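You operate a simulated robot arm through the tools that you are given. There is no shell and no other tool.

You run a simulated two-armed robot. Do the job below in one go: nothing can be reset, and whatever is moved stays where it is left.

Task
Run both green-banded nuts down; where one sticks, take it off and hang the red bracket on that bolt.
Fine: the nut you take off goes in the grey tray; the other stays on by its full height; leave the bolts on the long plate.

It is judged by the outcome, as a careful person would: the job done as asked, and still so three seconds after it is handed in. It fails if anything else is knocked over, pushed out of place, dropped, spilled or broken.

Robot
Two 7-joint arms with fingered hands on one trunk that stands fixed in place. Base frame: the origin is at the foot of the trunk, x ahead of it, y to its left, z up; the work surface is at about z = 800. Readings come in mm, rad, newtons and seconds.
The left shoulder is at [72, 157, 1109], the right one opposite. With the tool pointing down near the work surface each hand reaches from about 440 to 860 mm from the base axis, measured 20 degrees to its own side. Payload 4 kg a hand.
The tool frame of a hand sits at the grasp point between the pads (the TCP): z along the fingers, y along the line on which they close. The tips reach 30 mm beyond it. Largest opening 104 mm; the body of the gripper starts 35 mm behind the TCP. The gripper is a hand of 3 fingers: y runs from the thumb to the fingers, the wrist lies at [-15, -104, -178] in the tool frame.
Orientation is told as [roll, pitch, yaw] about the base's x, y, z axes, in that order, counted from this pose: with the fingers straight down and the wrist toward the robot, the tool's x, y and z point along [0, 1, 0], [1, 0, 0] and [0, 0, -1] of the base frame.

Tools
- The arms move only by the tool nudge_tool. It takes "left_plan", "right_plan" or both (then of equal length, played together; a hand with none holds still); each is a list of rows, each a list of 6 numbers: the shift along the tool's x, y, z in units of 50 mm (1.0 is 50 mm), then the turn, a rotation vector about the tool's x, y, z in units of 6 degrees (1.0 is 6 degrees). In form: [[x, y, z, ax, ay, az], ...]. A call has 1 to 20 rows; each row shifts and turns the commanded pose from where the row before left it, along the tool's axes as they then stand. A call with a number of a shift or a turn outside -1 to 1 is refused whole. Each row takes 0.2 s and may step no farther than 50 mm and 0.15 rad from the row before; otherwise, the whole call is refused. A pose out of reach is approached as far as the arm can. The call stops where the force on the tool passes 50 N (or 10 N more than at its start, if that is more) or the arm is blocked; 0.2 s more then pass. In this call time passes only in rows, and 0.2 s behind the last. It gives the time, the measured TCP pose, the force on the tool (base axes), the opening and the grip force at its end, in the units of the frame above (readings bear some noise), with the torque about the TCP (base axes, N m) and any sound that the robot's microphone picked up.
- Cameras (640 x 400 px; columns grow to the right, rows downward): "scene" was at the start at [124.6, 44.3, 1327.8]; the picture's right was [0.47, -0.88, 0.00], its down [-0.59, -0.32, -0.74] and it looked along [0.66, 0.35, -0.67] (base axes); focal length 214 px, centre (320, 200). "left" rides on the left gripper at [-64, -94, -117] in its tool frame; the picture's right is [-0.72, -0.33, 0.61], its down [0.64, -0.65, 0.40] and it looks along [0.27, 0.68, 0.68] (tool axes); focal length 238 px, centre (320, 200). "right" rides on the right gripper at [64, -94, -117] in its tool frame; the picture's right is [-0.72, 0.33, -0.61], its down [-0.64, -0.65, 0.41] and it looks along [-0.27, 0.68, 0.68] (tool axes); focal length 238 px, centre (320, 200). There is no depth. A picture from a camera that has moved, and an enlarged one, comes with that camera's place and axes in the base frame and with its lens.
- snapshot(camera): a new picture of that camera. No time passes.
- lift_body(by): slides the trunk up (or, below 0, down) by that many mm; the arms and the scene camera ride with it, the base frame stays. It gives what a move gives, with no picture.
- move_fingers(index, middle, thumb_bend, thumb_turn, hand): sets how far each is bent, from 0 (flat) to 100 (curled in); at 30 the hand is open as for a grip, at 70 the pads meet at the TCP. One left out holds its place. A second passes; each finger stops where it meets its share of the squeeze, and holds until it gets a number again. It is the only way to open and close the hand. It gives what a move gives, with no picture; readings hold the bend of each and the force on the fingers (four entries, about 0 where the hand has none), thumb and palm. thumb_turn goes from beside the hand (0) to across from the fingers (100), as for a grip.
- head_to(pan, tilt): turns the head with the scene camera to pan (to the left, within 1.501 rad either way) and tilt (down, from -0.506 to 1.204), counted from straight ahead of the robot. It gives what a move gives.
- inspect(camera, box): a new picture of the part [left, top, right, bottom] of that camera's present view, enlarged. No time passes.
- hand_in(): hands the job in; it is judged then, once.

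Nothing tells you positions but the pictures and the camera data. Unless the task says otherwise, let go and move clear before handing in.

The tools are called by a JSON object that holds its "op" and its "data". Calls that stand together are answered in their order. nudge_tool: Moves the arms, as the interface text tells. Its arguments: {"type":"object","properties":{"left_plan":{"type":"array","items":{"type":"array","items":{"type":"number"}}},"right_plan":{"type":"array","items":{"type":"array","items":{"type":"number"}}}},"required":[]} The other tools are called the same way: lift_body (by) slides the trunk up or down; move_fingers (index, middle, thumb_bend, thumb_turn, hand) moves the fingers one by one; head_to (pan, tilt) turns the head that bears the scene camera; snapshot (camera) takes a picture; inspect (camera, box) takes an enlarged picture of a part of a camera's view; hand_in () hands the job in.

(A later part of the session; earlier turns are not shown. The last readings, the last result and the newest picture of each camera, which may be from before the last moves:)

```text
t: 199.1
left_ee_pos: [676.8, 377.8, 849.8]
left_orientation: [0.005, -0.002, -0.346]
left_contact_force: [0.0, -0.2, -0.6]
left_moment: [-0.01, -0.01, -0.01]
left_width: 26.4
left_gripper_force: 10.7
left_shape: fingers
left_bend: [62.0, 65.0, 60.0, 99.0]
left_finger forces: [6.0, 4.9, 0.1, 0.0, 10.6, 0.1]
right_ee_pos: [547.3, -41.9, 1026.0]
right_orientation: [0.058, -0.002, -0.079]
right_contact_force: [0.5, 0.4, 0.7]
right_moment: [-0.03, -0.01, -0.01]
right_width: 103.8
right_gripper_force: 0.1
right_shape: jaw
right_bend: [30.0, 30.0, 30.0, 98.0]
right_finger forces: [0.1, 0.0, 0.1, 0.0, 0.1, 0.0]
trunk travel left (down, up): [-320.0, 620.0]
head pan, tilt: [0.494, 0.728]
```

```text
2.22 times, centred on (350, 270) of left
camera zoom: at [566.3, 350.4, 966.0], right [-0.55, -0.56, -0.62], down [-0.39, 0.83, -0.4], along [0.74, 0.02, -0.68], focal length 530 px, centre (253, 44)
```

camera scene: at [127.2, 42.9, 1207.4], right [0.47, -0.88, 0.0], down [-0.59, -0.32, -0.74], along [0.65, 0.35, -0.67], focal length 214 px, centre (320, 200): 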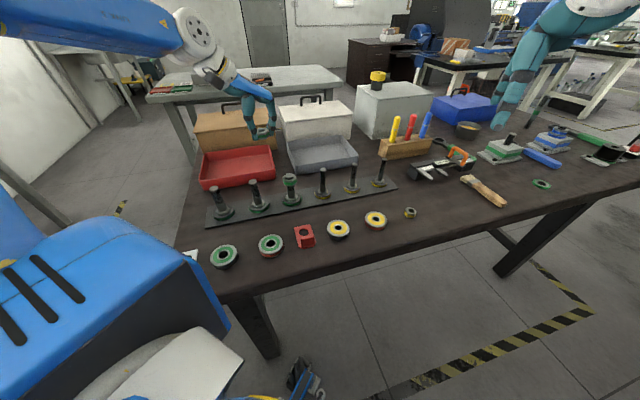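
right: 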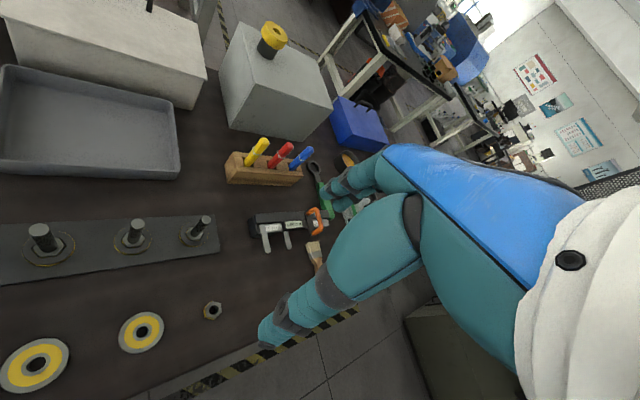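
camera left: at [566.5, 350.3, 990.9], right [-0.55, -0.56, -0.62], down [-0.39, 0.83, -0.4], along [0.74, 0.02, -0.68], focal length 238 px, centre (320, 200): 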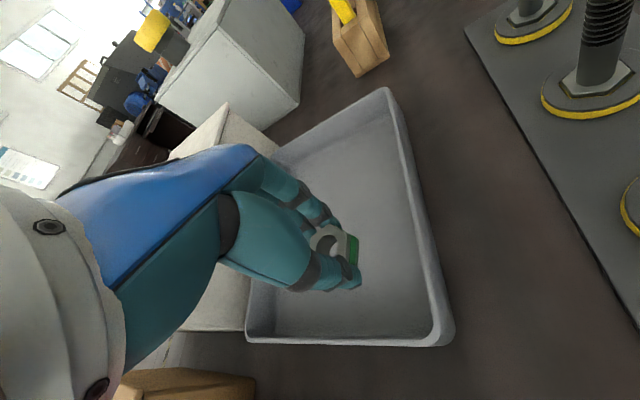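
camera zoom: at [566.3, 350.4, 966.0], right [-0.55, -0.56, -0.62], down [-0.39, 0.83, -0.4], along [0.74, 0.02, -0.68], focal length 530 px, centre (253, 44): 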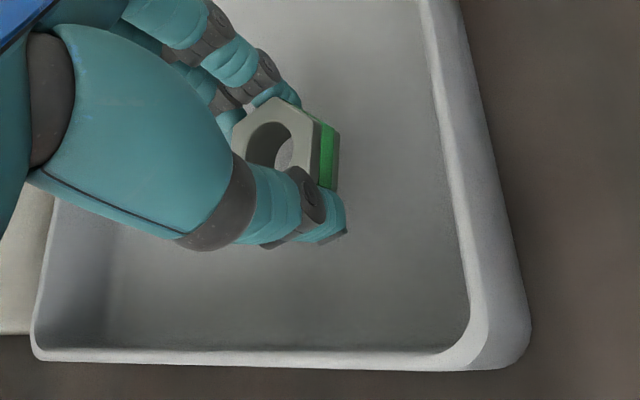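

The nut is below the rim, well inside the tray. A last 8 mm and then I'll release with a small opening.

{"op": "lift_body", "data": {"by": -8}}

{"op": "inspect", "data": {"camera": "left", "box": [240, 180, 460, 360]}}

```text
t: 199.6
left_ee_pos: [677.4, 378.1, 841.3]
left_orientation: [0.004, 0.002, -0.347]
left_contact_force: [-0.3, 0.3, -0.5]
left_moment: [-0.01, 0.0, 0.01]
left_width: 26.3
left_gripper_force: 11.3
left_shape: fingers
left_bend: [62.0, 65.0, 60.0, 99.0]
left_finger forces: [6.1, 4.9, 0.1, 0.0, 10.6, 0.0]
right_ee_pos: [548.5, -41.1, 1018.5]
right_orientation: [0.058, -0.002, -0.08]
right_contact_force: [-0.2, 0.2, 1.0]
right_moment: [0.01, 0.02, -0.04]
right_width: 103.5
right_gripper_force: 0.0
right_shape: jaw
right_bend: [30.0, 30.0, 30.0, 98.0]
right_finger forces: [0.0, 0.0, 0.0, 0.0, 0.0, 0.0]
trunk travel left (down, up): [-312.0, 628.0]
head pan, tilt: [0.494, 0.728]
```

```text
2.22 times, centred on (350, 270) of left
camera zoom: at [566.5, 350.4, 957.7], right [-0.55, -0.56, -0.62], down [-0.39, 0.83, -0.4], along [0.74, 0.02, -0.68], focal length 530 px, centre (253, 44)
```

zoom: 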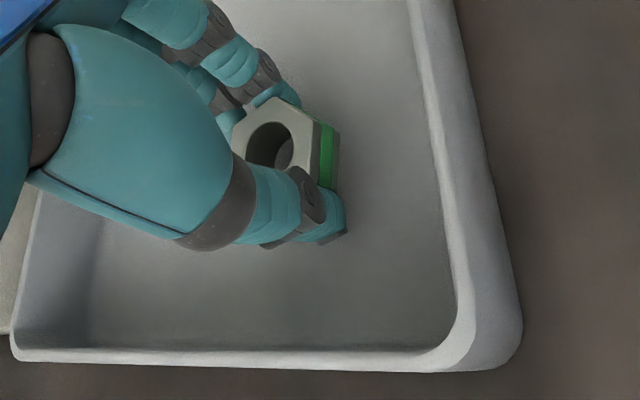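

No contact yet. Another 8 mm.

{"op": "lift_body", "data": {"by": -8}}

{"op": "inspect", "data": {"camera": "scene", "box": [280, 80, 360, 160]}}

```text
t: 200.2
left_ee_pos: [675.9, 377.5, 837.8]
left_orientation: [0.005, -0.007, -0.347]
left_contact_force: [2.5, 1.6, 11.9]
left_moment: [0.07, -0.01, 0.0]
left_width: 26.4
left_gripper_force: 18.3
left_shape: fingers
left_bend: [63.0, 65.0, 60.0, 99.0]
left_finger forces: [6.6, 12.7, 0.0, 0.0, 16.7, 0.0]
right_ee_pos: [547.9, -42.9, 1010.3]
right_orientation: [0.06, -0.004, -0.079]
right_contact_force: [0.2, -0.2, -0.4]
right_moment: [-0.02, -0.01, 0.0]
right_width: 103.8
right_gripper_force: 0.0
right_shape: jaw
right_bend: [30.0, 30.0, 30.0, 98.0]
right_finger forces: [0.1, 0.0, 0.1, 0.1, 0.0, 0.0]
trunk travel left (down, up): [-304.0, 636.0]
head pan, tilt: [0.494, 0.728]
```

```text
5.00 times, centred on (320, 120) of scene
camera zoom: at [123.0, 41.7, 1107.2], right [0.47, -0.88, 0.0], down [-0.59, -0.32, -0.75], along [0.66, 0.35, -0.67], focal length 1072 px, centre (320, 600)
```

zoom: 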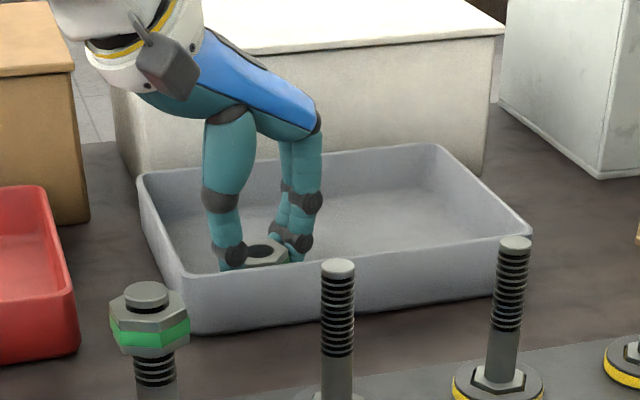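

Touched the tray floor. I'll relieve 3 mm, then open the fingers.

{"op": "lift_body", "data": {"by": 3}}

{"op": "move_fingers", "data": {"hand": "left", "index": 50, "middle": 50, "thumb_bend": 52}}

{"op": "inspect", "data": {"camera": "scene", "box": [280, 80, 360, 160]}}

{"op": "inspect", "data": {"camera": "left", "box": [240, 180, 460, 360]}}

```text
t: 200.7
left_ee_pos: [676.7, 378.9, 837.0]
left_orientation: [0.005, 0.0, -0.348]
left_contact_force: [1.9, 0.8, 7.3]
left_moment: [0.01, -0.19, 0.01]
left_width: 26.4
left_gripper_force: 15.2
left_shape: fingers
left_bend: [63.0, 65.0, 60.0, 99.0]
left_finger forces: [6.7, 12.5, 0.1, 0.0, 11.1, 0.0]
right_ee_pos: [548.5, -41.7, 1013.3]
right_orientation: [0.06, -0.001, -0.079]
right_contact_force: [-0.5, 0.1, -0.1]
right_moment: [0.03, 0.01, 0.02]
right_width: 103.8
right_gripper_force: 0.1
right_shape: jaw
right_bend: [30.0, 30.0, 30.0, 98.0]
right_finger forces: [0.0, 0.1, 0.0, 0.0, 0.0, 0.0]
trunk travel left (down, up): [-307.0, 633.0]
head pan, tilt: [0.494, 0.728]
```

```text
t: 201.7
left_ee_pos: [676.6, 378.3, 837.6]
left_orientation: [0.005, -0.001, -0.347]
left_contact_force: [-1.5, 0.0, 5.6]
left_moment: [0.0, -0.09, 0.02]
left_width: 48.9
left_gripper_force: 3.6
left_shape: fingers
left_bend: [50.0, 52.0, 52.0, 98.0]
left_finger forces: [0.2, 6.0, 0.1, 0.1, 0.0, 0.1]
right_ee_pos: [547.1, -43.5, 1014.7]
right_orientation: [0.06, -0.005, -0.079]
right_contact_force: [-0.6, -0.3, 0.4]
right_moment: [0.01, 0.03, 0.02]
right_width: 104.1
right_gripper_force: 0.1
right_shape: jaw
right_bend: [30.0, 30.0, 30.0, 98.0]
right_finger forces: [0.0, 0.1, 0.1, 0.0, 0.1, 0.1]
trunk travel left (down, up): [-307.0, 633.0]
head pan, tilt: [0.494, 0.728]
```

```text
5.00 times, centred on (320, 120) of scene
camera zoom: at [123.0, 42.1, 1110.0], right [0.47, -0.88, 0.0], down [-0.59, -0.32, -0.75], along [0.66, 0.35, -0.67], focal length 1072 px, centre (320, 600)
```

zoom: 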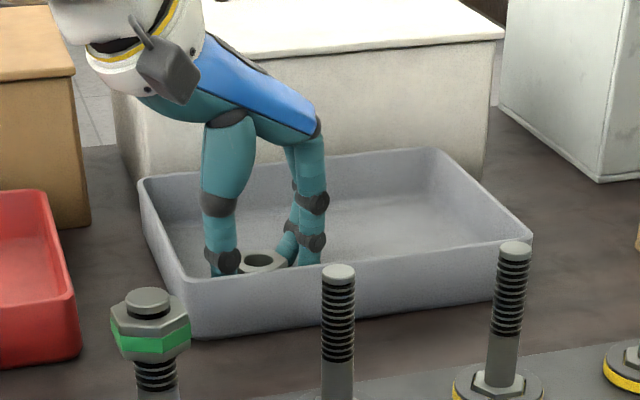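

```text
2.22 times, centred on (350, 270) of left
camera zoom: at [565.5, 349.8, 953.6], right [-0.55, -0.56, -0.62], down [-0.39, 0.83, -0.4], along [0.74, 0.02, -0.68], focal length 530 px, centre (253, 44)
```

zoom: 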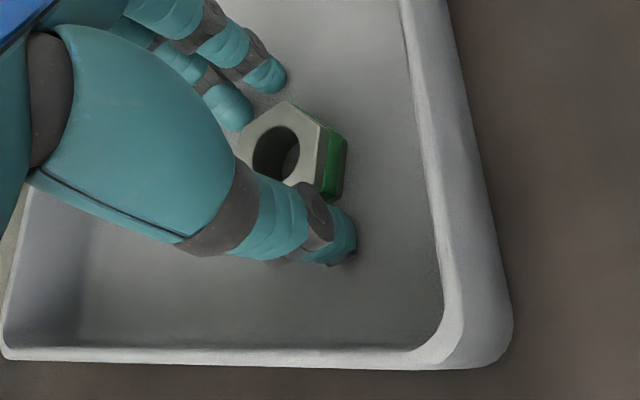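

The nut lies on the tray floor. I'll rise straight up using the trunk.

{"op": "lift_body", "data": {"by": 15}}

{"op": "inspect", "data": {"camera": "left", "box": [240, 180, 460, 360]}}

{"op": "lift_body", "data": {"by": 83}}

{"op": "inspect", "data": {"camera": "scene", "box": [270, 80, 390, 200]}}

```text
t: 202.3
left_ee_pos: [676.8, 378.7, 852.3]
left_orientation: [0.002, 0.0, -0.347]
left_contact_force: [0.3, 0.0, -0.1]
left_moment: [0.04, -0.02, -0.01]
left_width: 48.8
left_gripper_force: 0.1
left_shape: fingers
left_bend: [50.0, 50.0, 52.0, 98.0]
left_finger forces: [0.0, 0.0, 0.0, 0.0, 0.1, 0.1]
right_ee_pos: [549.4, -42.9, 1027.2]
right_orientation: [0.06, -0.001, -0.079]
right_contact_force: [-0.1, -0.4, -1.4]
right_moment: [0.0, -0.01, 0.03]
right_width: 103.9
right_gripper_force: 0.0
right_shape: jaw
right_bend: [30.0, 30.0, 30.0, 98.0]
right_finger forces: [0.0, 0.1, 0.0, 0.0, 0.0, 0.0]
trunk travel left (down, up): [-322.0, 618.0]
head pan, tilt: [0.494, 0.728]
```

```text
2.22 times, centred on (350, 270) of left
camera zoom: at [566.5, 350.2, 967.7], right [-0.55, -0.56, -0.62], down [-0.4, 0.83, -0.4], along [0.74, 0.02, -0.68], focal length 530 px, centre (253, 44)
```

zoom: 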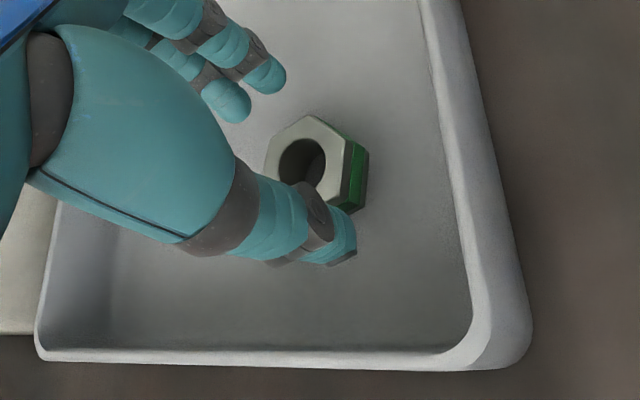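

```text
t: 203.5
left_ee_pos: [676.3, 379.5, 934.6]
left_orientation: [0.003, 0.0, -0.348]
left_contact_force: [-0.3, -0.5, -0.8]
left_moment: [0.01, 0.01, -0.01]
left_width: 49.1
left_gripper_force: 0.1
left_shape: fingers
left_bend: [50.0, 50.0, 52.0, 98.0]
left_finger forces: [0.0, 0.0, 0.1, 0.1, 0.0, 0.0]
right_ee_pos: [550.2, -41.4, 1110.3]
right_orientation: [0.057, -0.003, -0.079]
right_contact_force: [-0.7, 0.3, -0.6]
right_moment: [0.0, 0.01, 0.02]
right_width: 103.9
right_gripper_force: 0.1
right_shape: jaw
right_bend: [30.0, 30.0, 30.0, 98.0]
right_finger forces: [0.0, 0.1, 0.1, 0.0, 0.0, 0.1]
trunk travel left (down, up): [-405.0, 535.0]
head pan, tilt: [0.494, 0.728]
```

```text
3.33 times, centred on (330, 140) of scene
camera zoom: at [125.1, 42.8, 1207.7], right [0.47, -0.88, 0.0], down [-0.59, -0.32, -0.74], along [0.66, 0.35, -0.67], focal length 715 px, centre (287, 400)
```

zoom: 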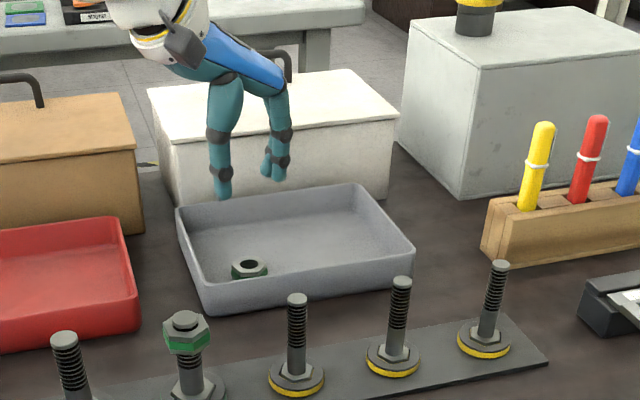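

The nut is in the grey tray. Now the red bracket: I'll come back over the bolts at height and rotate to about −90° before approaching it.

{"op": "nudge_tool", "data": {"left_plan": [[-0.571, -0.571, -0.35, 0, 0, 0], [-0.571, -0.571, -0.35, 0, 0, 0], [-0.571, -0.571, -0.35, 0, 0, 0], [-0.571, -0.571, -0.35, 0, 0, 0], [0, 0, 0, 0, 0, 1], [0, 0, 0, 0, 0, 1], [0, 0, 0, 0, 0, 1], [0, 0, 0, 0, 0, 1], [0, 0, 0, 0, 0, 1], [0, 0, 0, 0, 0, 1], [0, 0, 0, 0, 0, 1], [0, 0, 0, 0, 0, 1], [0, 0, 0, 0, 0, 1], [0, 0, 0, 0, 0, 1]]}}

{"op": "snapshot", "data": {"camera": "left"}}

{"op": "snapshot", "data": {"camera": "scene"}}

```text
t: 206.5
left_ee_pos: [530.4, 309.4, 1005.0]
left_orientation: [0.002, 0.002, -1.396]
left_contact_force: [0.5, 0.3, 0.4]
left_moment: [0.0, 0.0, 0.0]
left_width: 48.9
left_gripper_force: 0.1
left_shape: fingers
left_bend: [50.0, 50.0, 52.0, 98.0]
left_finger forces: [0.0, 0.0, 0.0, 0.1, 0.0, 0.0]
right_ee_pos: [548.5, -42.3, 1110.2]
right_orientation: [0.058, -0.003, -0.079]
right_contact_force: [1.2, 0.1, -0.3]
right_moment: [0.0, -0.02, 0.02]
right_width: 103.7
right_gripper_force: 0.0
right_shape: jaw
right_bend: [30.0, 30.0, 30.0, 98.0]
right_finger forces: [0.2, 0.0, 0.0, 0.1, 0.0, 0.0]
trunk travel left (down, up): [-405.0, 535.0]
head pan, tilt: [0.494, 0.728]
```

```text
taken
camera left: at [451.7, 390.9, 1120.9], right [-0.76, 0.2, -0.61], down [0.52, 0.76, -0.4], along [0.38, -0.63, -0.68], focal length 238 px, centre (320, 200)
```

left: 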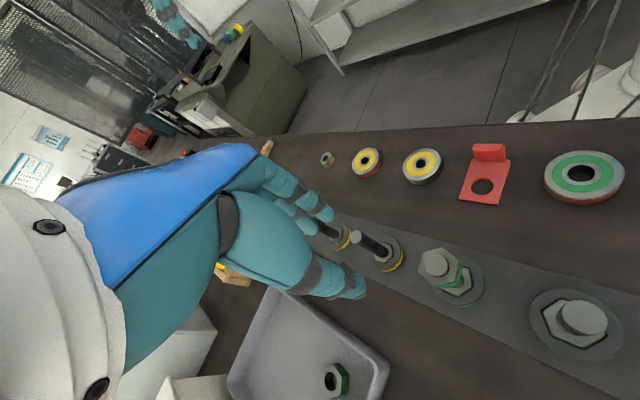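

```text
taken
camera scene: at [125.2, 42.7, 1207.7], right [0.47, -0.88, 0.0], down [-0.59, -0.32, -0.74], along [0.66, 0.35, -0.67], focal length 214 px, centre (320, 200)
```

scene: 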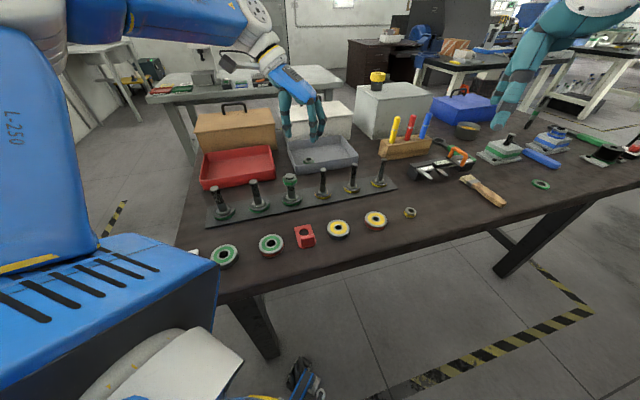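

I'll zoom on the bracket from both cameras.

{"op": "inspect", "data": {"camera": "left", "box": [440, 130, 540, 220]}}

{"op": "inspect", "data": {"camera": "scene", "box": [285, 215, 325, 255]}}

```text
4.44 times, centred on (490, 175) of left
camera zoom: at [451.7, 390.9, 1120.9], right [-0.76, 0.2, -0.61], down [0.52, 0.76, -0.4], along [0.38, -0.63, -0.68], focal length 1059 px, centre (-436, 311)
```

zoom: 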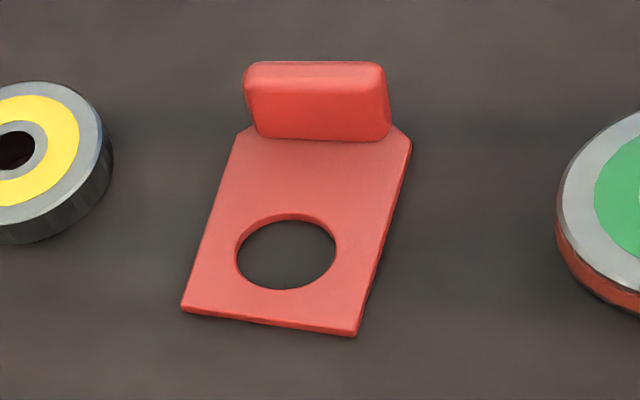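

```text
10.00 times, centred on (305, 235) of scene
camera zoom: at [125.2, 42.7, 1207.7], right [0.47, -0.88, 0.0], down [-0.59, -0.32, -0.74], along [0.66, 0.35, -0.67], focal length 2145 px, centre (470, -150)
```

zoom: 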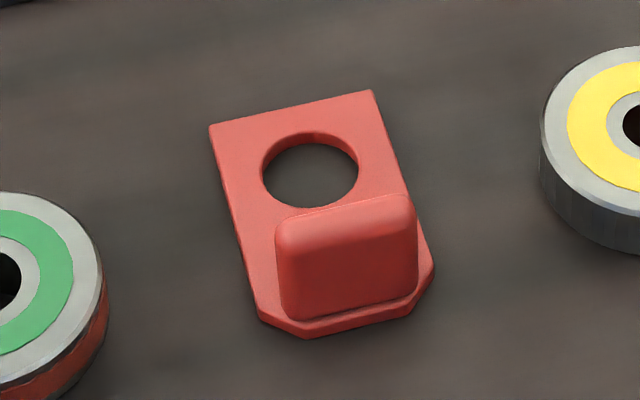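

The bracket's hole is at about (402, 234), with its upright tab (8 mm thick, 30 mm wide, top at z ≈ 838) near (373, 206). The tab is a good handle. I'll move above it.

{"op": "nudge_tool", "data": {"left_plan": [[-0.8625, 0.37, 0, 0, 0, 0], [-0.8625, 0.37, 0, 0, 0, 0], [-0.8625, 0.37, 0, 0, 0, 0], [-0.8625, 0.37, 0, 0, 0, 0]]}}

{"op": "snapshot", "data": {"camera": "left"}}

{"op": "snapshot", "data": {"camera": "scene"}}

```text
t: 207.5
left_ee_pos: [369.2, 205.2, 1005.4]
left_orientation: [0.005, 0.004, -1.395]
left_contact_force: [-0.3, 0.2, -0.6]
left_moment: [0.03, 0.0, 0.02]
left_width: 48.7
left_gripper_force: 0.1
left_shape: fingers
left_bend: [50.0, 50.0, 52.0, 98.0]
left_finger forces: [0.0, 0.0, 0.0, 0.0, 0.0, 0.1]
right_ee_pos: [546.6, -42.6, 1112.9]
right_orientation: [0.06, -0.004, -0.08]
right_contact_force: [0.7, 0.3, 0.4]
right_moment: [-0.01, -0.03, -0.01]
right_width: 103.9
right_gripper_force: 0.0
right_shape: jaw
right_bend: [30.0, 30.0, 30.0, 98.0]
right_finger forces: [0.0, 0.0, 0.1, 0.1, 0.0, 0.1]
trunk travel left (down, up): [-405.0, 535.0]
head pan, tilt: [0.494, 0.728]
```

```text
taken
camera left: at [288.5, 286.6, 1123.1], right [-0.76, 0.2, -0.62], down [0.52, 0.76, -0.4], along [0.39, -0.62, -0.68], focal length 238 px, centre (320, 200)
```

left: 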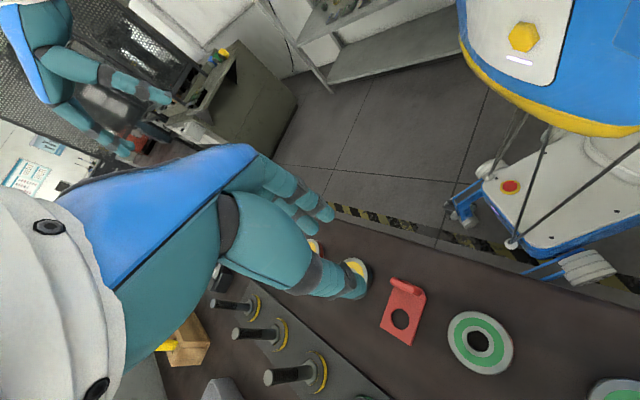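

```text
taken
camera scene: at [121.8, 42.0, 1208.1], right [0.47, -0.88, 0.0], down [-0.59, -0.32, -0.75], along [0.66, 0.35, -0.67], focal length 214 px, centre (320, 200)
```

scene: 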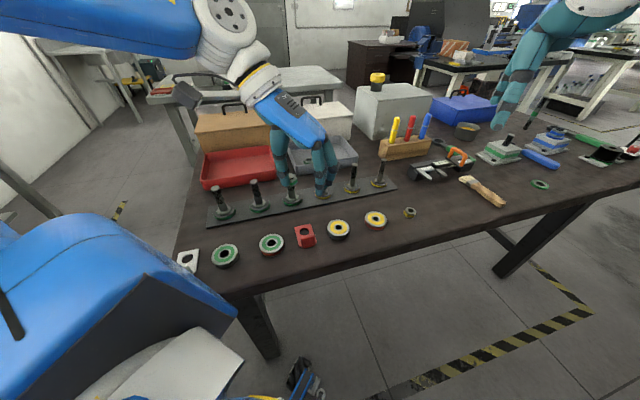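

Reached. Now rotating clockwise to −135°.

{"op": "nudge_tool", "data": {"left_plan": [[0, 0, 0, 0, 0, 1], [0, 0, 0, 0, 0, 1], [0, 0, 0, 0, 0, 1], [0, 0, 0, 0, 0, 1], [0, 0, 0, 0, 0, 1]]}}

{"op": "nudge_tool", "data": {"left_plan": [[0, 0, 0, 0, 0, 1], [0, 0, 0, 0, 0, 1], [0, 0, 0, 0, 0, 1], [0, 0, 0, 0, 0, 1], [0, 0, 0, 0, 0, 0.25]]}}

{"op": "snapshot", "data": {"camera": "left"}}

```text
t: 208.7
left_ee_pos: [375.2, 205.5, 1004.2]
left_orientation: [0.001, 0.002, -1.921]
left_contact_force: [0.4, 0.5, -0.9]
left_moment: [-0.03, 0.02, -0.01]
left_width: 48.8
left_gripper_force: 0.1
left_shape: fingers
left_bend: [50.0, 50.0, 52.0, 98.0]
left_finger forces: [0.0, 0.0, 0.0, 0.0, 0.0, 0.1]
right_ee_pos: [549.6, -41.7, 1109.9]
right_orientation: [0.06, -0.003, -0.08]
right_contact_force: [-0.6, 0.2, 0.3]
right_moment: [0.02, -0.01, 0.01]
right_width: 103.8
right_gripper_force: 0.1
right_shape: jaw
right_bend: [30.0, 30.0, 30.0, 98.0]
right_finger forces: [0.0, 0.0, 0.0, 0.0, 0.0, 0.0]
trunk travel left (down, up): [-405.0, 535.0]
head pan, tilt: [0.494, 0.728]
```

```text
t: 209.9
left_ee_pos: [373.8, 206.1, 1003.3]
left_orientation: [-0.002, 0.005, -2.363]
left_contact_force: [0.6, -1.8, -0.2]
left_moment: [0.01, -0.03, 0.02]
left_width: 49.0
left_gripper_force: 0.1
left_shape: fingers
left_bend: [50.0, 50.0, 52.0, 98.0]
left_finger forces: [0.1, 0.0, 0.0, 0.0, 0.0, 0.1]
right_ee_pos: [547.2, -41.9, 1110.8]
right_orientation: [0.059, -0.002, -0.079]
right_contact_force: [-0.6, -0.4, -0.2]
right_moment: [0.0, -0.04, 0.0]
right_width: 104.0
right_gripper_force: 0.0
right_shape: jaw
right_bend: [30.0, 30.0, 30.0, 98.0]
right_finger forces: [0.0, 0.0, 0.0, 0.1, 0.0, 0.0]
trunk travel left (down, up): [-405.0, 535.0]
head pan, tilt: [0.494, 0.728]
```

```text
taken
camera left: at [395.7, 317.8, 1120.3], right [-0.27, 0.74, -0.61], down [0.92, 0.0, -0.4], along [-0.3, -0.67, -0.68], focal length 238 px, centre (320, 200)
```

left: 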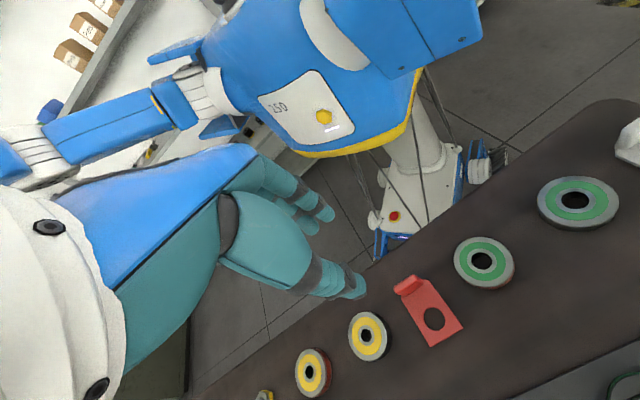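

At −135° above the tab. Zooming to align precisely.

{"op": "inspect", "data": {"camera": "left", "box": [370, 260, 490, 360]}}

{"op": "inspect", "data": {"camera": "scene", "box": [250, 160, 350, 260]}}

```text
4.00 times, centred on (430, 310) of left
camera zoom: at [395.7, 317.8, 1120.3], right [-0.27, 0.74, -0.61], down [0.92, 0.0, -0.4], along [-0.3, -0.67, -0.68], focal length 953 px, centre (-120, -240)
```

zoom: 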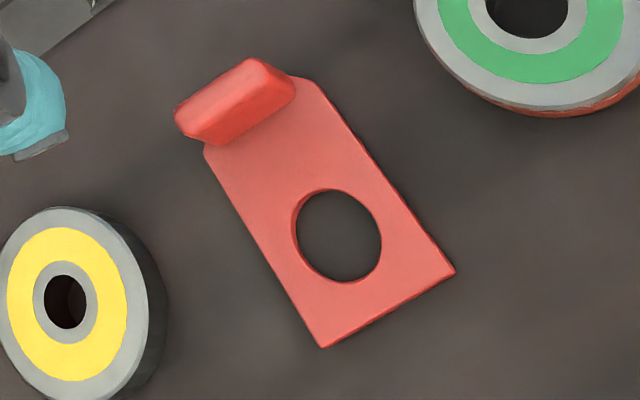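

```text
4.00 times, centred on (300, 210) of scene
camera zoom: at [124.3, 42.3, 1207.8], right [0.47, -0.88, 0.0], down [-0.59, -0.32, -0.75], along [0.66, 0.35, -0.67], focal length 858 px, centre (400, 160)
```

zoom: 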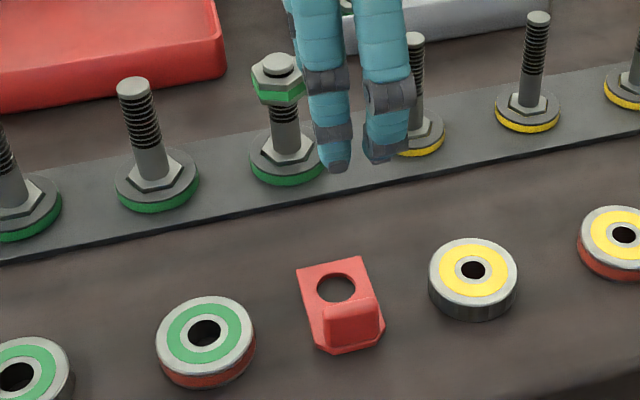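

The tab is almost exactly under the hand. I'll make the small correction and descend to just above it.

{"op": "nudge_tool", "data": {"left_plan": [[0.04, 0.028, 0.6, 0, 0, 0], [0, 0, 0.7, 0, 0, 0], [0, 0, 0.7, 0, 0, 0], [0, 0, 0.46, 0, 0, 0]]}}

{"op": "snapshot", "data": {"camera": "left"}}

{"op": "inspect", "data": {"camera": "scene", "box": [265, 190, 345, 270]}}

```text
t: 210.9
left_ee_pos: [373.2, 204.8, 880.4]
left_orientation: [0.0, 0.004, -2.364]
left_contact_force: [-0.9, -0.9, 0.2]
left_moment: [0.0, -0.03, -0.04]
left_width: 49.0
left_gripper_force: 0.1
left_shape: fingers
left_bend: [50.0, 50.0, 52.0, 98.0]
left_finger forces: [0.1, 0.0, 0.1, 0.1, 0.1, 0.0]
right_ee_pos: [549.9, -42.0, 1110.1]
right_orientation: [0.061, -0.001, -0.078]
right_contact_force: [-0.9, -0.3, -0.9]
right_moment: [0.0, 0.0, 0.03]
right_width: 103.6
right_gripper_force: 0.0
right_shape: jaw
right_bend: [30.0, 30.0, 30.0, 98.0]
right_finger forces: [0.1, 0.0, 0.0, 0.0, 0.1, 0.1]
trunk travel left (down, up): [-405.0, 535.0]
head pan, tilt: [0.494, 0.728]
```

```text
taken
camera left: at [396.3, 316.3, 997.6], right [-0.27, 0.74, -0.61], down [0.92, 0.0, -0.4], along [-0.3, -0.67, -0.68], focal length 238 px, centre (320, 200)
```

left: 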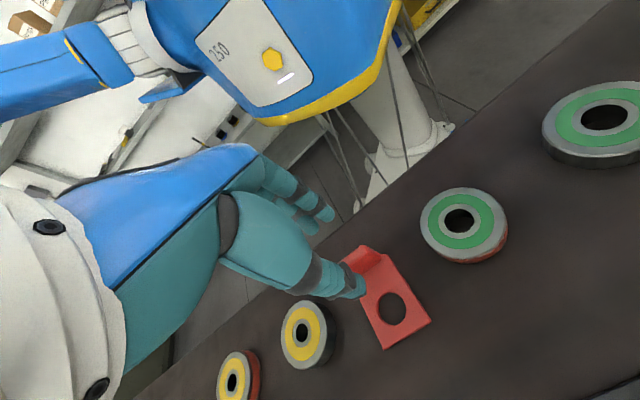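

```text
5.00 times, centred on (305, 230) of scene
camera zoom: at [125.0, 42.7, 1207.8], right [0.47, -0.88, 0.0], down [-0.59, -0.32, -0.74], along [0.66, 0.35, -0.67], focal length 1072 px, centre (395, 50)
```

zoom: 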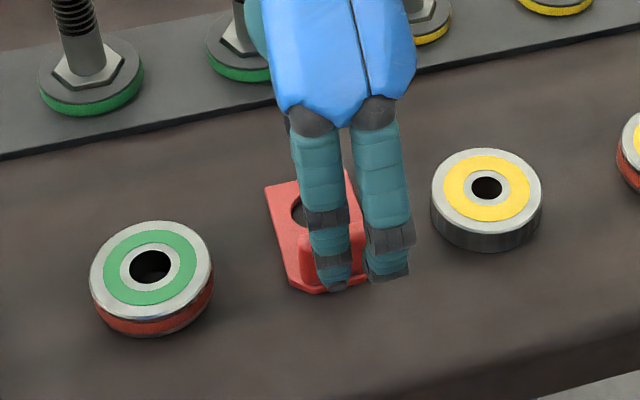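

I'll zoom in to check the tab is centred between fingers and thumb.

{"op": "inspect", "data": {"camera": "left", "box": [290, 200, 450, 360]}}

```text
2.50 times, centred on (370, 280) of left
camera zoom: at [396.3, 316.3, 997.6], right [-0.27, 0.74, -0.61], down [0.92, 0.0, -0.4], along [-0.3, -0.67, -0.68], focal length 596 px, centre (195, 0)
```

zoom: 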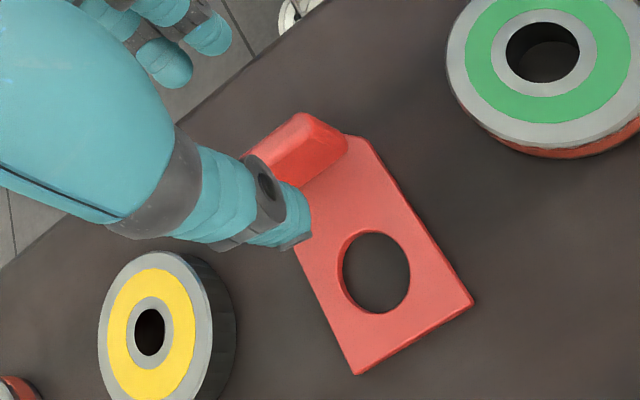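

Centred within about 1 mm. Lowering to grip height.

{"op": "nudge_tool", "data": {"left_plan": [[0, -0.02, 0.35, 0, 0, 0], [0, 0, 0.33, 0, 0, 0]]}}

{"op": "inspect", "data": {"camera": "left", "box": [290, 200, 450, 360]}}

{"op": "inspect", "data": {"camera": "scene", "box": [265, 190, 345, 270]}}

```text
t: 211.5
left_ee_pos: [374.2, 205.9, 845.5]
left_orientation: [-0.001, 0.002, -2.362]
left_contact_force: [-0.3, 0.1, -0.2]
left_moment: [0.04, -0.02, 0.0]
left_width: 49.1
left_gripper_force: 0.1
left_shape: fingers
left_bend: [50.0, 50.0, 52.0, 98.0]
left_finger forces: [0.1, 0.1, 0.0, 0.0, 0.0, 0.1]
right_ee_pos: [549.0, -42.7, 1111.5]
right_orientation: [0.06, -0.003, -0.076]
right_contact_force: [0.4, -0.3, 0.0]
right_moment: [0.02, 0.0, -0.01]
right_width: 103.9
right_gripper_force: 0.1
right_shape: jaw
right_bend: [30.0, 30.0, 30.0, 98.0]
right_finger forces: [0.1, 0.0, 0.0, 0.0, 0.0, 0.1]
trunk travel left (down, up): [-405.0, 535.0]
head pan, tilt: [0.494, 0.728]
```

```text
2.50 times, centred on (370, 280) of left
camera zoom: at [397.3, 317.8, 963.1], right [-0.27, 0.74, -0.61], down [0.92, 0.0, -0.4], along [-0.3, -0.67, -0.68], focal length 596 px, centre (195, 0)
```

zoom: 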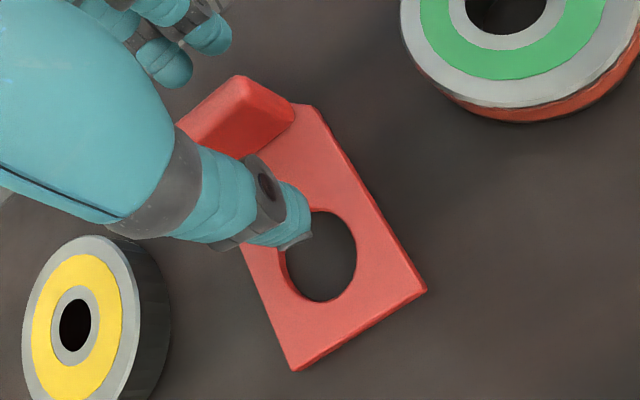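

```text
5.00 times, centred on (305, 230) of scene
camera zoom: at [125.1, 42.8, 1207.7], right [0.47, -0.88, 0.0], down [-0.59, -0.32, -0.74], along [0.66, 0.35, -0.67], focal length 1072 px, centre (395, 50)
```

zoom: 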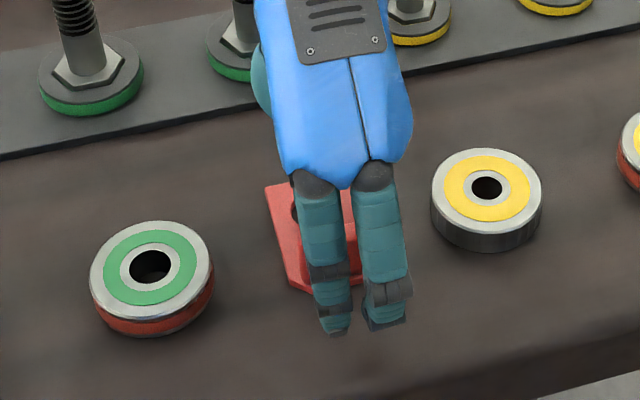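

The tab is between fingers and thumb. Closing.

{"op": "move_fingers", "data": {"hand": "left", "index": 80, "middle": 80, "thumb_bend": 80}}

{"op": "inspect", "data": {"camera": "left", "box": [290, 200, 450, 360]}}

{"op": "inspect", "data": {"camera": "scene", "box": [265, 190, 345, 270]}}

```text
t: 212.5
left_ee_pos: [374.2, 205.3, 846.9]
left_orientation: [0.0, 0.004, -2.363]
left_contact_force: [0.2, 0.5, 1.7]
left_moment: [0.07, -0.02, -0.03]
left_width: 5.6
left_gripper_force: 19.8
left_shape: fingers
left_bend: [73.0, 78.0, 70.0, 96.0]
left_finger forces: [10.6, 9.4, 0.0, 0.1, 20.2, 0.0]
right_ee_pos: [549.2, -42.5, 1110.1]
right_orientation: [0.06, -0.002, -0.078]
right_contact_force: [0.5, 0.2, 0.2]
right_moment: [0.0, -0.02, 0.0]
right_width: 103.8
right_gripper_force: 0.1
right_shape: jaw
right_bend: [30.0, 30.0, 30.0, 98.0]
right_finger forces: [0.0, 0.0, 0.0, 0.1, 0.1, 0.0]
trunk travel left (down, up): [-405.0, 535.0]
head pan, tilt: [0.494, 0.728]
```

```text
2.50 times, centred on (370, 280) of left
camera zoom: at [397.0, 317.3, 963.7], right [-0.27, 0.74, -0.61], down [0.92, 0.0, -0.4], along [-0.3, -0.67, -0.68], focal length 596 px, centre (195, 0)
```

zoom: 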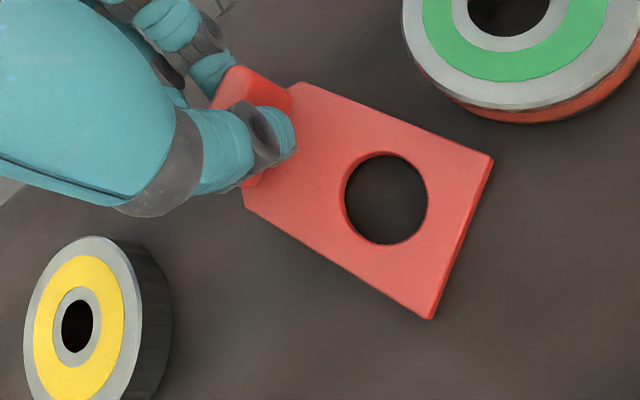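

```text
5.00 times, centred on (305, 230) of scene
camera zoom: at [124.5, 42.2, 1207.8], right [0.47, -0.88, 0.0], down [-0.59, -0.32, -0.74], along [0.66, 0.35, -0.67], focal length 1072 px, centre (395, 50)
```

zoom: 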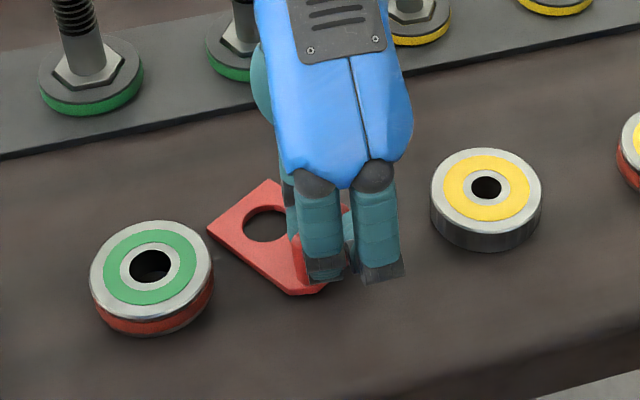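

The bracket swivelled about 33° in the grip but is held firmly (20 N), and the neighbouring disc was not touched. I'll lift it slightly and check.

{"op": "nudge_tool", "data": {"left_plan": [[0, 0, -0.1, 0, 0, 0], [0, 0, -0.2, 0, 0, 0]]}}

{"op": "inspect", "data": {"camera": "left", "box": [290, 200, 450, 360]}}

{"op": "inspect", "data": {"camera": "scene", "box": [265, 180, 345, 260]}}

```text
t: 213.1
left_ee_pos: [374.6, 204.9, 861.6]
left_orientation: [-0.001, 0.003, -2.363]
left_contact_force: [0.7, -0.1, -0.1]
left_moment: [0.03, 0.01, 0.02]
left_width: 5.9
left_gripper_force: 20.0
left_shape: fingers
left_bend: [74.0, 79.0, 70.0, 96.0]
left_finger forces: [12.9, 7.4, 0.0, 0.0, 20.3, 0.0]
right_ee_pos: [549.0, -42.4, 1111.3]
right_orientation: [0.06, 0.0, -0.079]
right_contact_force: [-0.2, 0.1, 0.1]
right_moment: [0.01, 0.0, 0.01]
right_width: 103.9
right_gripper_force: 0.1
right_shape: jaw
right_bend: [30.0, 30.0, 30.0, 98.0]
right_finger forces: [0.1, 0.1, 0.1, 0.1, 0.0, 0.0]
trunk travel left (down, up): [-405.0, 535.0]
head pan, tilt: [0.494, 0.728]
```

```text
2.50 times, centred on (370, 280) of left
camera zoom: at [397.2, 316.3, 978.4], right [-0.27, 0.74, -0.61], down [0.92, 0.0, -0.4], along [-0.3, -0.67, -0.68], focal length 596 px, centre (195, 0)
```

zoom: 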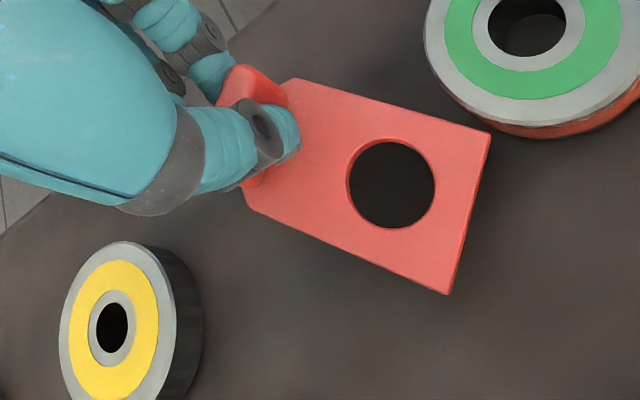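

```text
5.00 times, centred on (305, 220) of scene
camera zoom: at [124.3, 42.2, 1207.8], right [0.47, -0.88, 0.0], down [-0.59, -0.32, -0.75], along [0.66, 0.35, -0.67], focal length 1072 px, centre (395, 100)
```

zoom: 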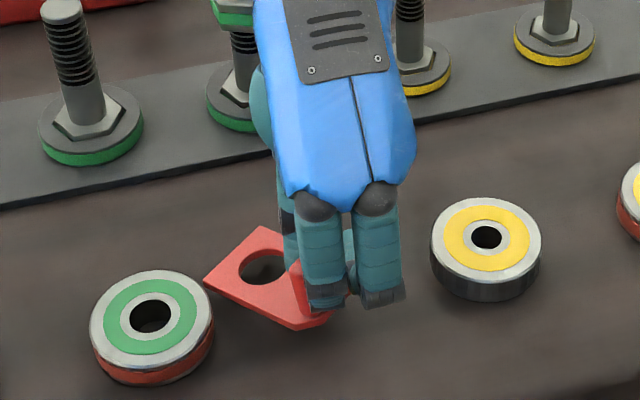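

It's held. I'll raise it slowly to travel height.

{"op": "nudge_tool", "data": {"left_plan": [[0, 0, -0.3, 0, 0, 0], [0, 0, -0.4, 0, 0, 0], [0, 0, -0.5, 0, 0, 0], [0, 0, -0.5, 0, 0, 0], [0, 0, -0.5, 0, 0, 0], [0, 0, -0.4, 0, 0, 0], [0, 0, -0.2, 0, 0, 0]]}}

{"op": "inspect", "data": {"camera": "left", "box": [290, 180, 450, 340]}}

{"op": "inspect", "data": {"camera": "scene", "box": [240, 100, 360, 220]}}

```text
t: 214.7
left_ee_pos: [374.9, 205.0, 1001.1]
left_orientation: [-0.002, 0.004, -2.362]
left_contact_force: [1.2, 0.3, -0.6]
left_moment: [0.0, -0.01, 0.0]
left_width: 5.8
left_gripper_force: 20.6
left_shape: fingers
left_bend: [74.0, 79.0, 70.0, 96.0]
left_finger forces: [12.9, 7.4, 0.0, 0.0, 20.3, 0.0]
right_ee_pos: [548.0, -41.3, 1110.3]
right_orientation: [0.06, -0.003, -0.078]
right_contact_force: [-0.4, 1.2, 0.5]
right_moment: [-0.01, -0.03, 0.0]
right_width: 103.7
right_gripper_force: 0.0
right_shape: jaw
right_bend: [30.0, 30.0, 30.0, 98.0]
right_finger forces: [0.1, 0.0, 0.0, 0.1, 0.1, 0.0]
trunk travel left (down, up): [-405.0, 535.0]
head pan, tilt: [0.494, 0.728]
```

```text
2.50 times, centred on (370, 260) of left
camera zoom: at [396.4, 316.7, 1117.7], right [-0.27, 0.74, -0.61], down [0.92, 0.0, -0.4], along [-0.3, -0.67, -0.68], focal length 596 px, centre (195, 50)
```

zoom: 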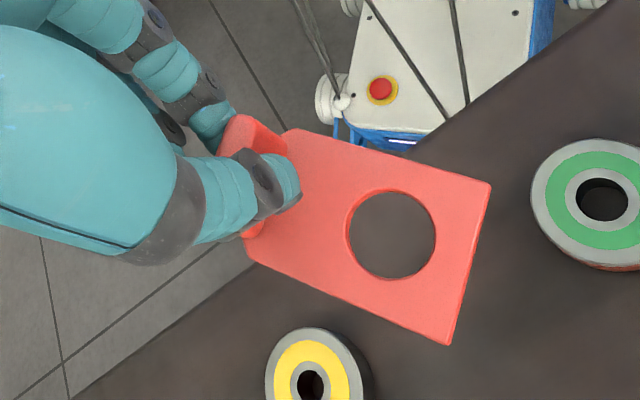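

```text
3.33 times, centred on (300, 160) of scene
camera zoom: at [124.3, 42.3, 1207.8], right [0.47, -0.88, 0.0], down [-0.59, -0.32, -0.75], along [0.66, 0.35, -0.67], focal length 715 px, centre (387, 333)
```

zoom: 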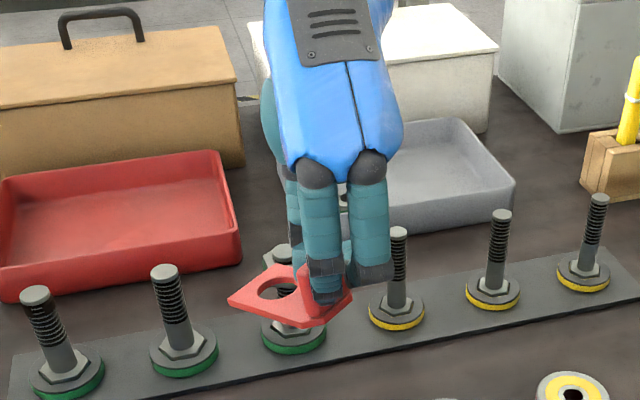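

The bracket is held steadily with its hole at about (−27, −35) mm from the grasp point in the tool frame. I'll carry it at height to bolt 1, keeping yaw −135° so the fingers stay clear of bolt 2.

{"op": "nudge_tool", "data": {"left_plan": [[-0.4, -0.312, 0, 0, 0, 0], [-0.6, -0.468, 0, 0, 0, 0], [-0.6, -0.468, 0, 0, 0, 0], [-0.6, -0.468, 0, 0, 0, 0], [-0.6, -0.468, 0, 0, 0, 0], [-0.39, -0.306, 0, 0, 0, 0]]}}

{"op": "snapshot", "data": {"camera": "left"}}

{"op": "inspect", "data": {"camera": "scene", "box": [180, 110, 300, 230]}}

```text
t: 216.1
left_ee_pos: [349.0, 406.5, 1002.9]
left_orientation: [0.001, 0.002, -2.364]
left_contact_force: [-0.9, 0.2, 0.6]
left_moment: [-0.02, 0.0, 0.01]
left_width: 5.5
left_gripper_force: 20.4
left_shape: fingers
left_bend: [74.0, 79.0, 70.0, 95.0]
left_finger forces: [12.8, 7.6, 0.0, 0.1, 20.3, 0.1]
right_ee_pos: [547.6, -40.8, 1111.1]
right_orientation: [0.058, -0.003, -0.078]
right_contact_force: [0.0, 0.0, 0.2]
right_moment: [0.02, 0.01, -0.05]
right_width: 103.8
right_gripper_force: 0.1
right_shape: jaw
right_bend: [30.0, 30.0, 30.0, 98.0]
right_finger forces: [0.0, 0.0, 0.0, 0.0, 0.0, 0.0]
trunk travel left (down, up): [-405.0, 535.0]
head pan, tilt: [0.494, 0.728]
```

```text
taken
camera left: at [372.9, 517.2, 1119.4], right [-0.27, 0.74, -0.61], down [0.92, 0.0, -0.4], along [-0.3, -0.67, -0.68], focal length 238 px, centre (320, 200)
```

left: 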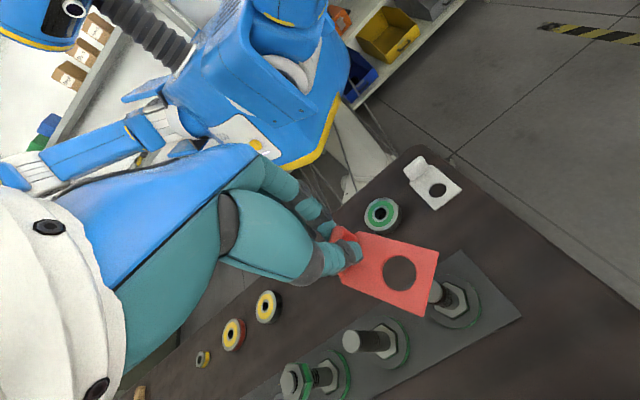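

```text
3.33 times, centred on (240, 170) of scene
camera zoom: at [124.2, 44.2, 1207.8], right [0.47, -0.88, 0.0], down [-0.59, -0.32, -0.74], along [0.66, 0.35, -0.67], focal length 715 px, centre (587, 300)
```

zoom: 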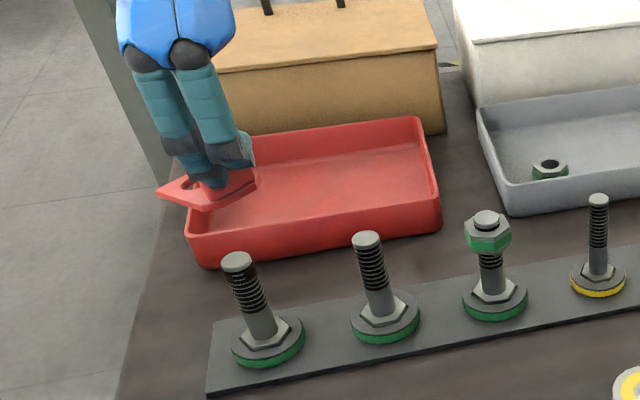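

I can see both the hole and the bolt tip from the wrist camera. Zooming to align them.

{"op": "inspect", "data": {"camera": "left", "box": [340, 220, 500, 330]}}

{"op": "inspect", "data": {"camera": "scene", "box": [190, 120, 250, 220]}}

```text
3.64 times, centred on (420, 275) of left
camera zoom: at [372.9, 517.2, 1119.4], right [-0.27, 0.74, -0.61], down [0.92, 0.0, -0.4], along [-0.3, -0.67, -0.68], focal length 867 px, centre (-44, -73)
```

zoom: 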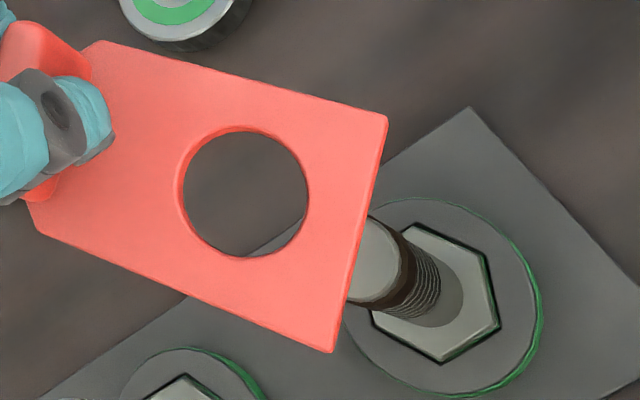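

```text
4.00 times, centred on (220, 170) of scene
camera zoom: at [124.2, 44.2, 1207.8], right [0.47, -0.88, 0.0], down [-0.59, -0.32, -0.74], along [0.66, 0.35, -0.67], focal length 858 px, centre (720, 320)
```

zoom: 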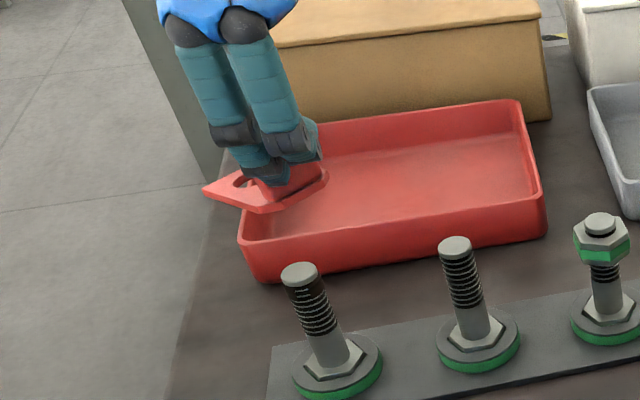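

The bolt tip is only about 3.5 mm from the hole's axis. I'll shift, and lower to about 12 mm above the tip for a check.

{"op": "nudge_tool", "data": {"left_plan": [[0.01, -0.07, 0.3, 0, 0, 0], [0, 0, 0.4, 0, 0, 0], [0, 0, 0.4, 0, 0, 0]]}}

{"op": "inspect", "data": {"camera": "left", "box": [340, 220, 500, 330]}}

{"op": "inspect", "data": {"camera": "scene", "box": [190, 130, 250, 230]}}

```text
t: 216.9
left_ee_pos: [354.5, 407.8, 945.5]
left_orientation: [0.002, 0.005, -2.364]
left_contact_force: [0.5, 0.0, -0.6]
left_moment: [0.01, 0.06, 0.0]
left_width: 5.6
left_gripper_force: 19.9
left_shape: fingers
left_bend: [74.0, 79.0, 70.0, 95.0]
left_finger forces: [12.7, 7.6, 0.0, 0.0, 20.3, 0.0]
right_ee_pos: [549.9, -41.1, 1110.7]
right_orientation: [0.056, -0.001, -0.078]
right_contact_force: [-0.2, -0.8, 1.0]
right_moment: [0.0, 0.01, 0.03]
right_width: 103.8
right_gripper_force: 0.1
right_shape: jaw
right_bend: [30.0, 30.0, 30.0, 98.0]
right_finger forces: [0.0, 0.0, 0.1, 0.0, 0.1, 0.1]
trunk travel left (down, up): [-405.0, 535.0]
head pan, tilt: [0.494, 0.728]
```

```text
3.64 times, centred on (420, 275) of left
camera zoom: at [375.8, 519.2, 1062.1], right [-0.27, 0.74, -0.61], down [0.92, 0.0, -0.4], along [-0.3, -0.67, -0.68], focal length 867 px, centre (-44, -73)
```

zoom: 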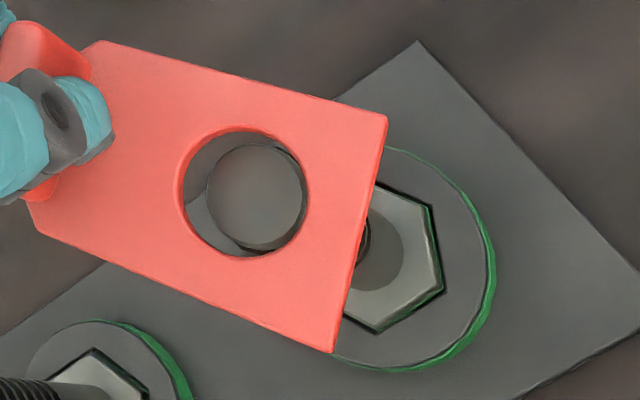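

```text
4.00 times, centred on (220, 180) of scene
camera zoom: at [124.5, 43.6, 1207.8], right [0.47, -0.88, 0.0], down [-0.59, -0.32, -0.74], along [0.66, 0.35, -0.67], focal length 858 px, centre (720, 280)
```

zoom: 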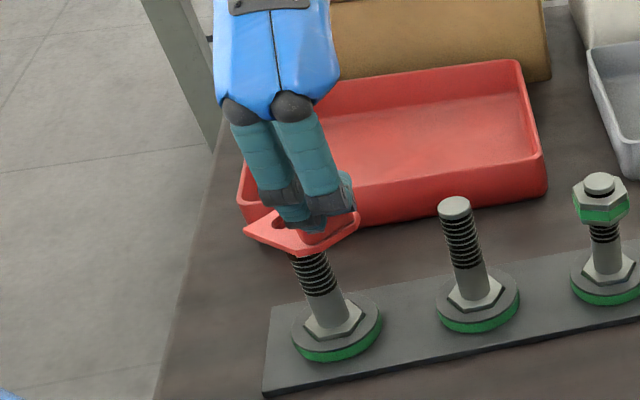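

The bolt tip is visible right through the hole. A small 1 mm correction, then lower until the plate reaches the tip.

{"op": "nudge_tool", "data": {"left_plan": [[0.012, 0.025, 0.1, 0, 0, 0], [0, 0, 0.14, 0, 0, 0]]}}

{"op": "inspect", "data": {"camera": "left", "box": [340, 220, 500, 330]}}

{"op": "inspect", "data": {"camera": "scene", "box": [190, 130, 250, 230]}}

```text
t: 217.5
left_ee_pos: [354.1, 406.9, 933.8]
left_orientation: [-0.001, 0.003, -2.365]
left_contact_force: [-0.7, 0.3, -0.6]
left_moment: [-0.05, -0.01, 0.03]
left_width: 5.7
left_gripper_force: 20.6
left_shape: fingers
left_bend: [74.0, 79.0, 70.0, 95.0]
left_finger forces: [12.7, 7.6, 0.0, 0.0, 20.4, 0.0]
right_ee_pos: [548.5, -40.6, 1110.9]
right_orientation: [0.056, -0.002, -0.078]
right_contact_force: [-0.3, -0.1, -1.0]
right_moment: [0.01, 0.0, -0.01]
right_width: 104.0
right_gripper_force: 0.1
right_shape: jaw
right_bend: [30.0, 30.0, 30.0, 98.0]
right_finger forces: [0.0, 0.0, 0.0, 0.1, 0.1, 0.0]
trunk travel left (down, up): [-405.0, 535.0]
head pan, tilt: [0.494, 0.728]
```

```text
3.64 times, centred on (420, 275) of left
camera zoom: at [375.6, 518.7, 1050.5], right [-0.27, 0.74, -0.61], down [0.92, 0.0, -0.4], along [-0.3, -0.67, -0.68], focal length 867 px, centre (-44, -73)
```

zoom: 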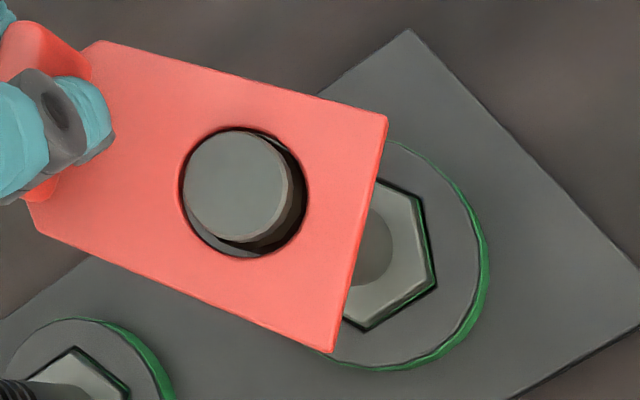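

```text
4.00 times, centred on (220, 180) of scene
camera zoom: at [124.4, 43.4, 1207.8], right [0.47, -0.88, 0.0], down [-0.59, -0.32, -0.74], along [0.66, 0.35, -0.67], focal length 858 px, centre (720, 280)
```

zoom: 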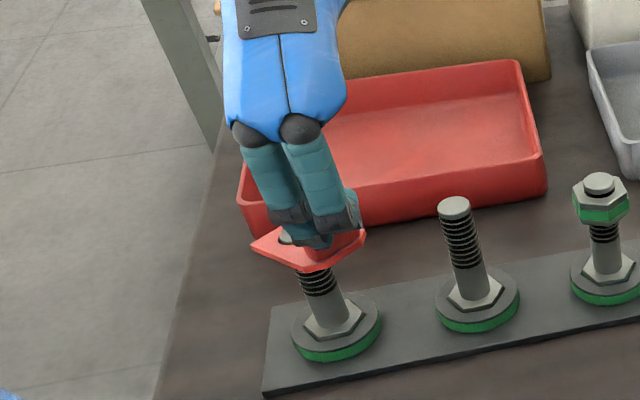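

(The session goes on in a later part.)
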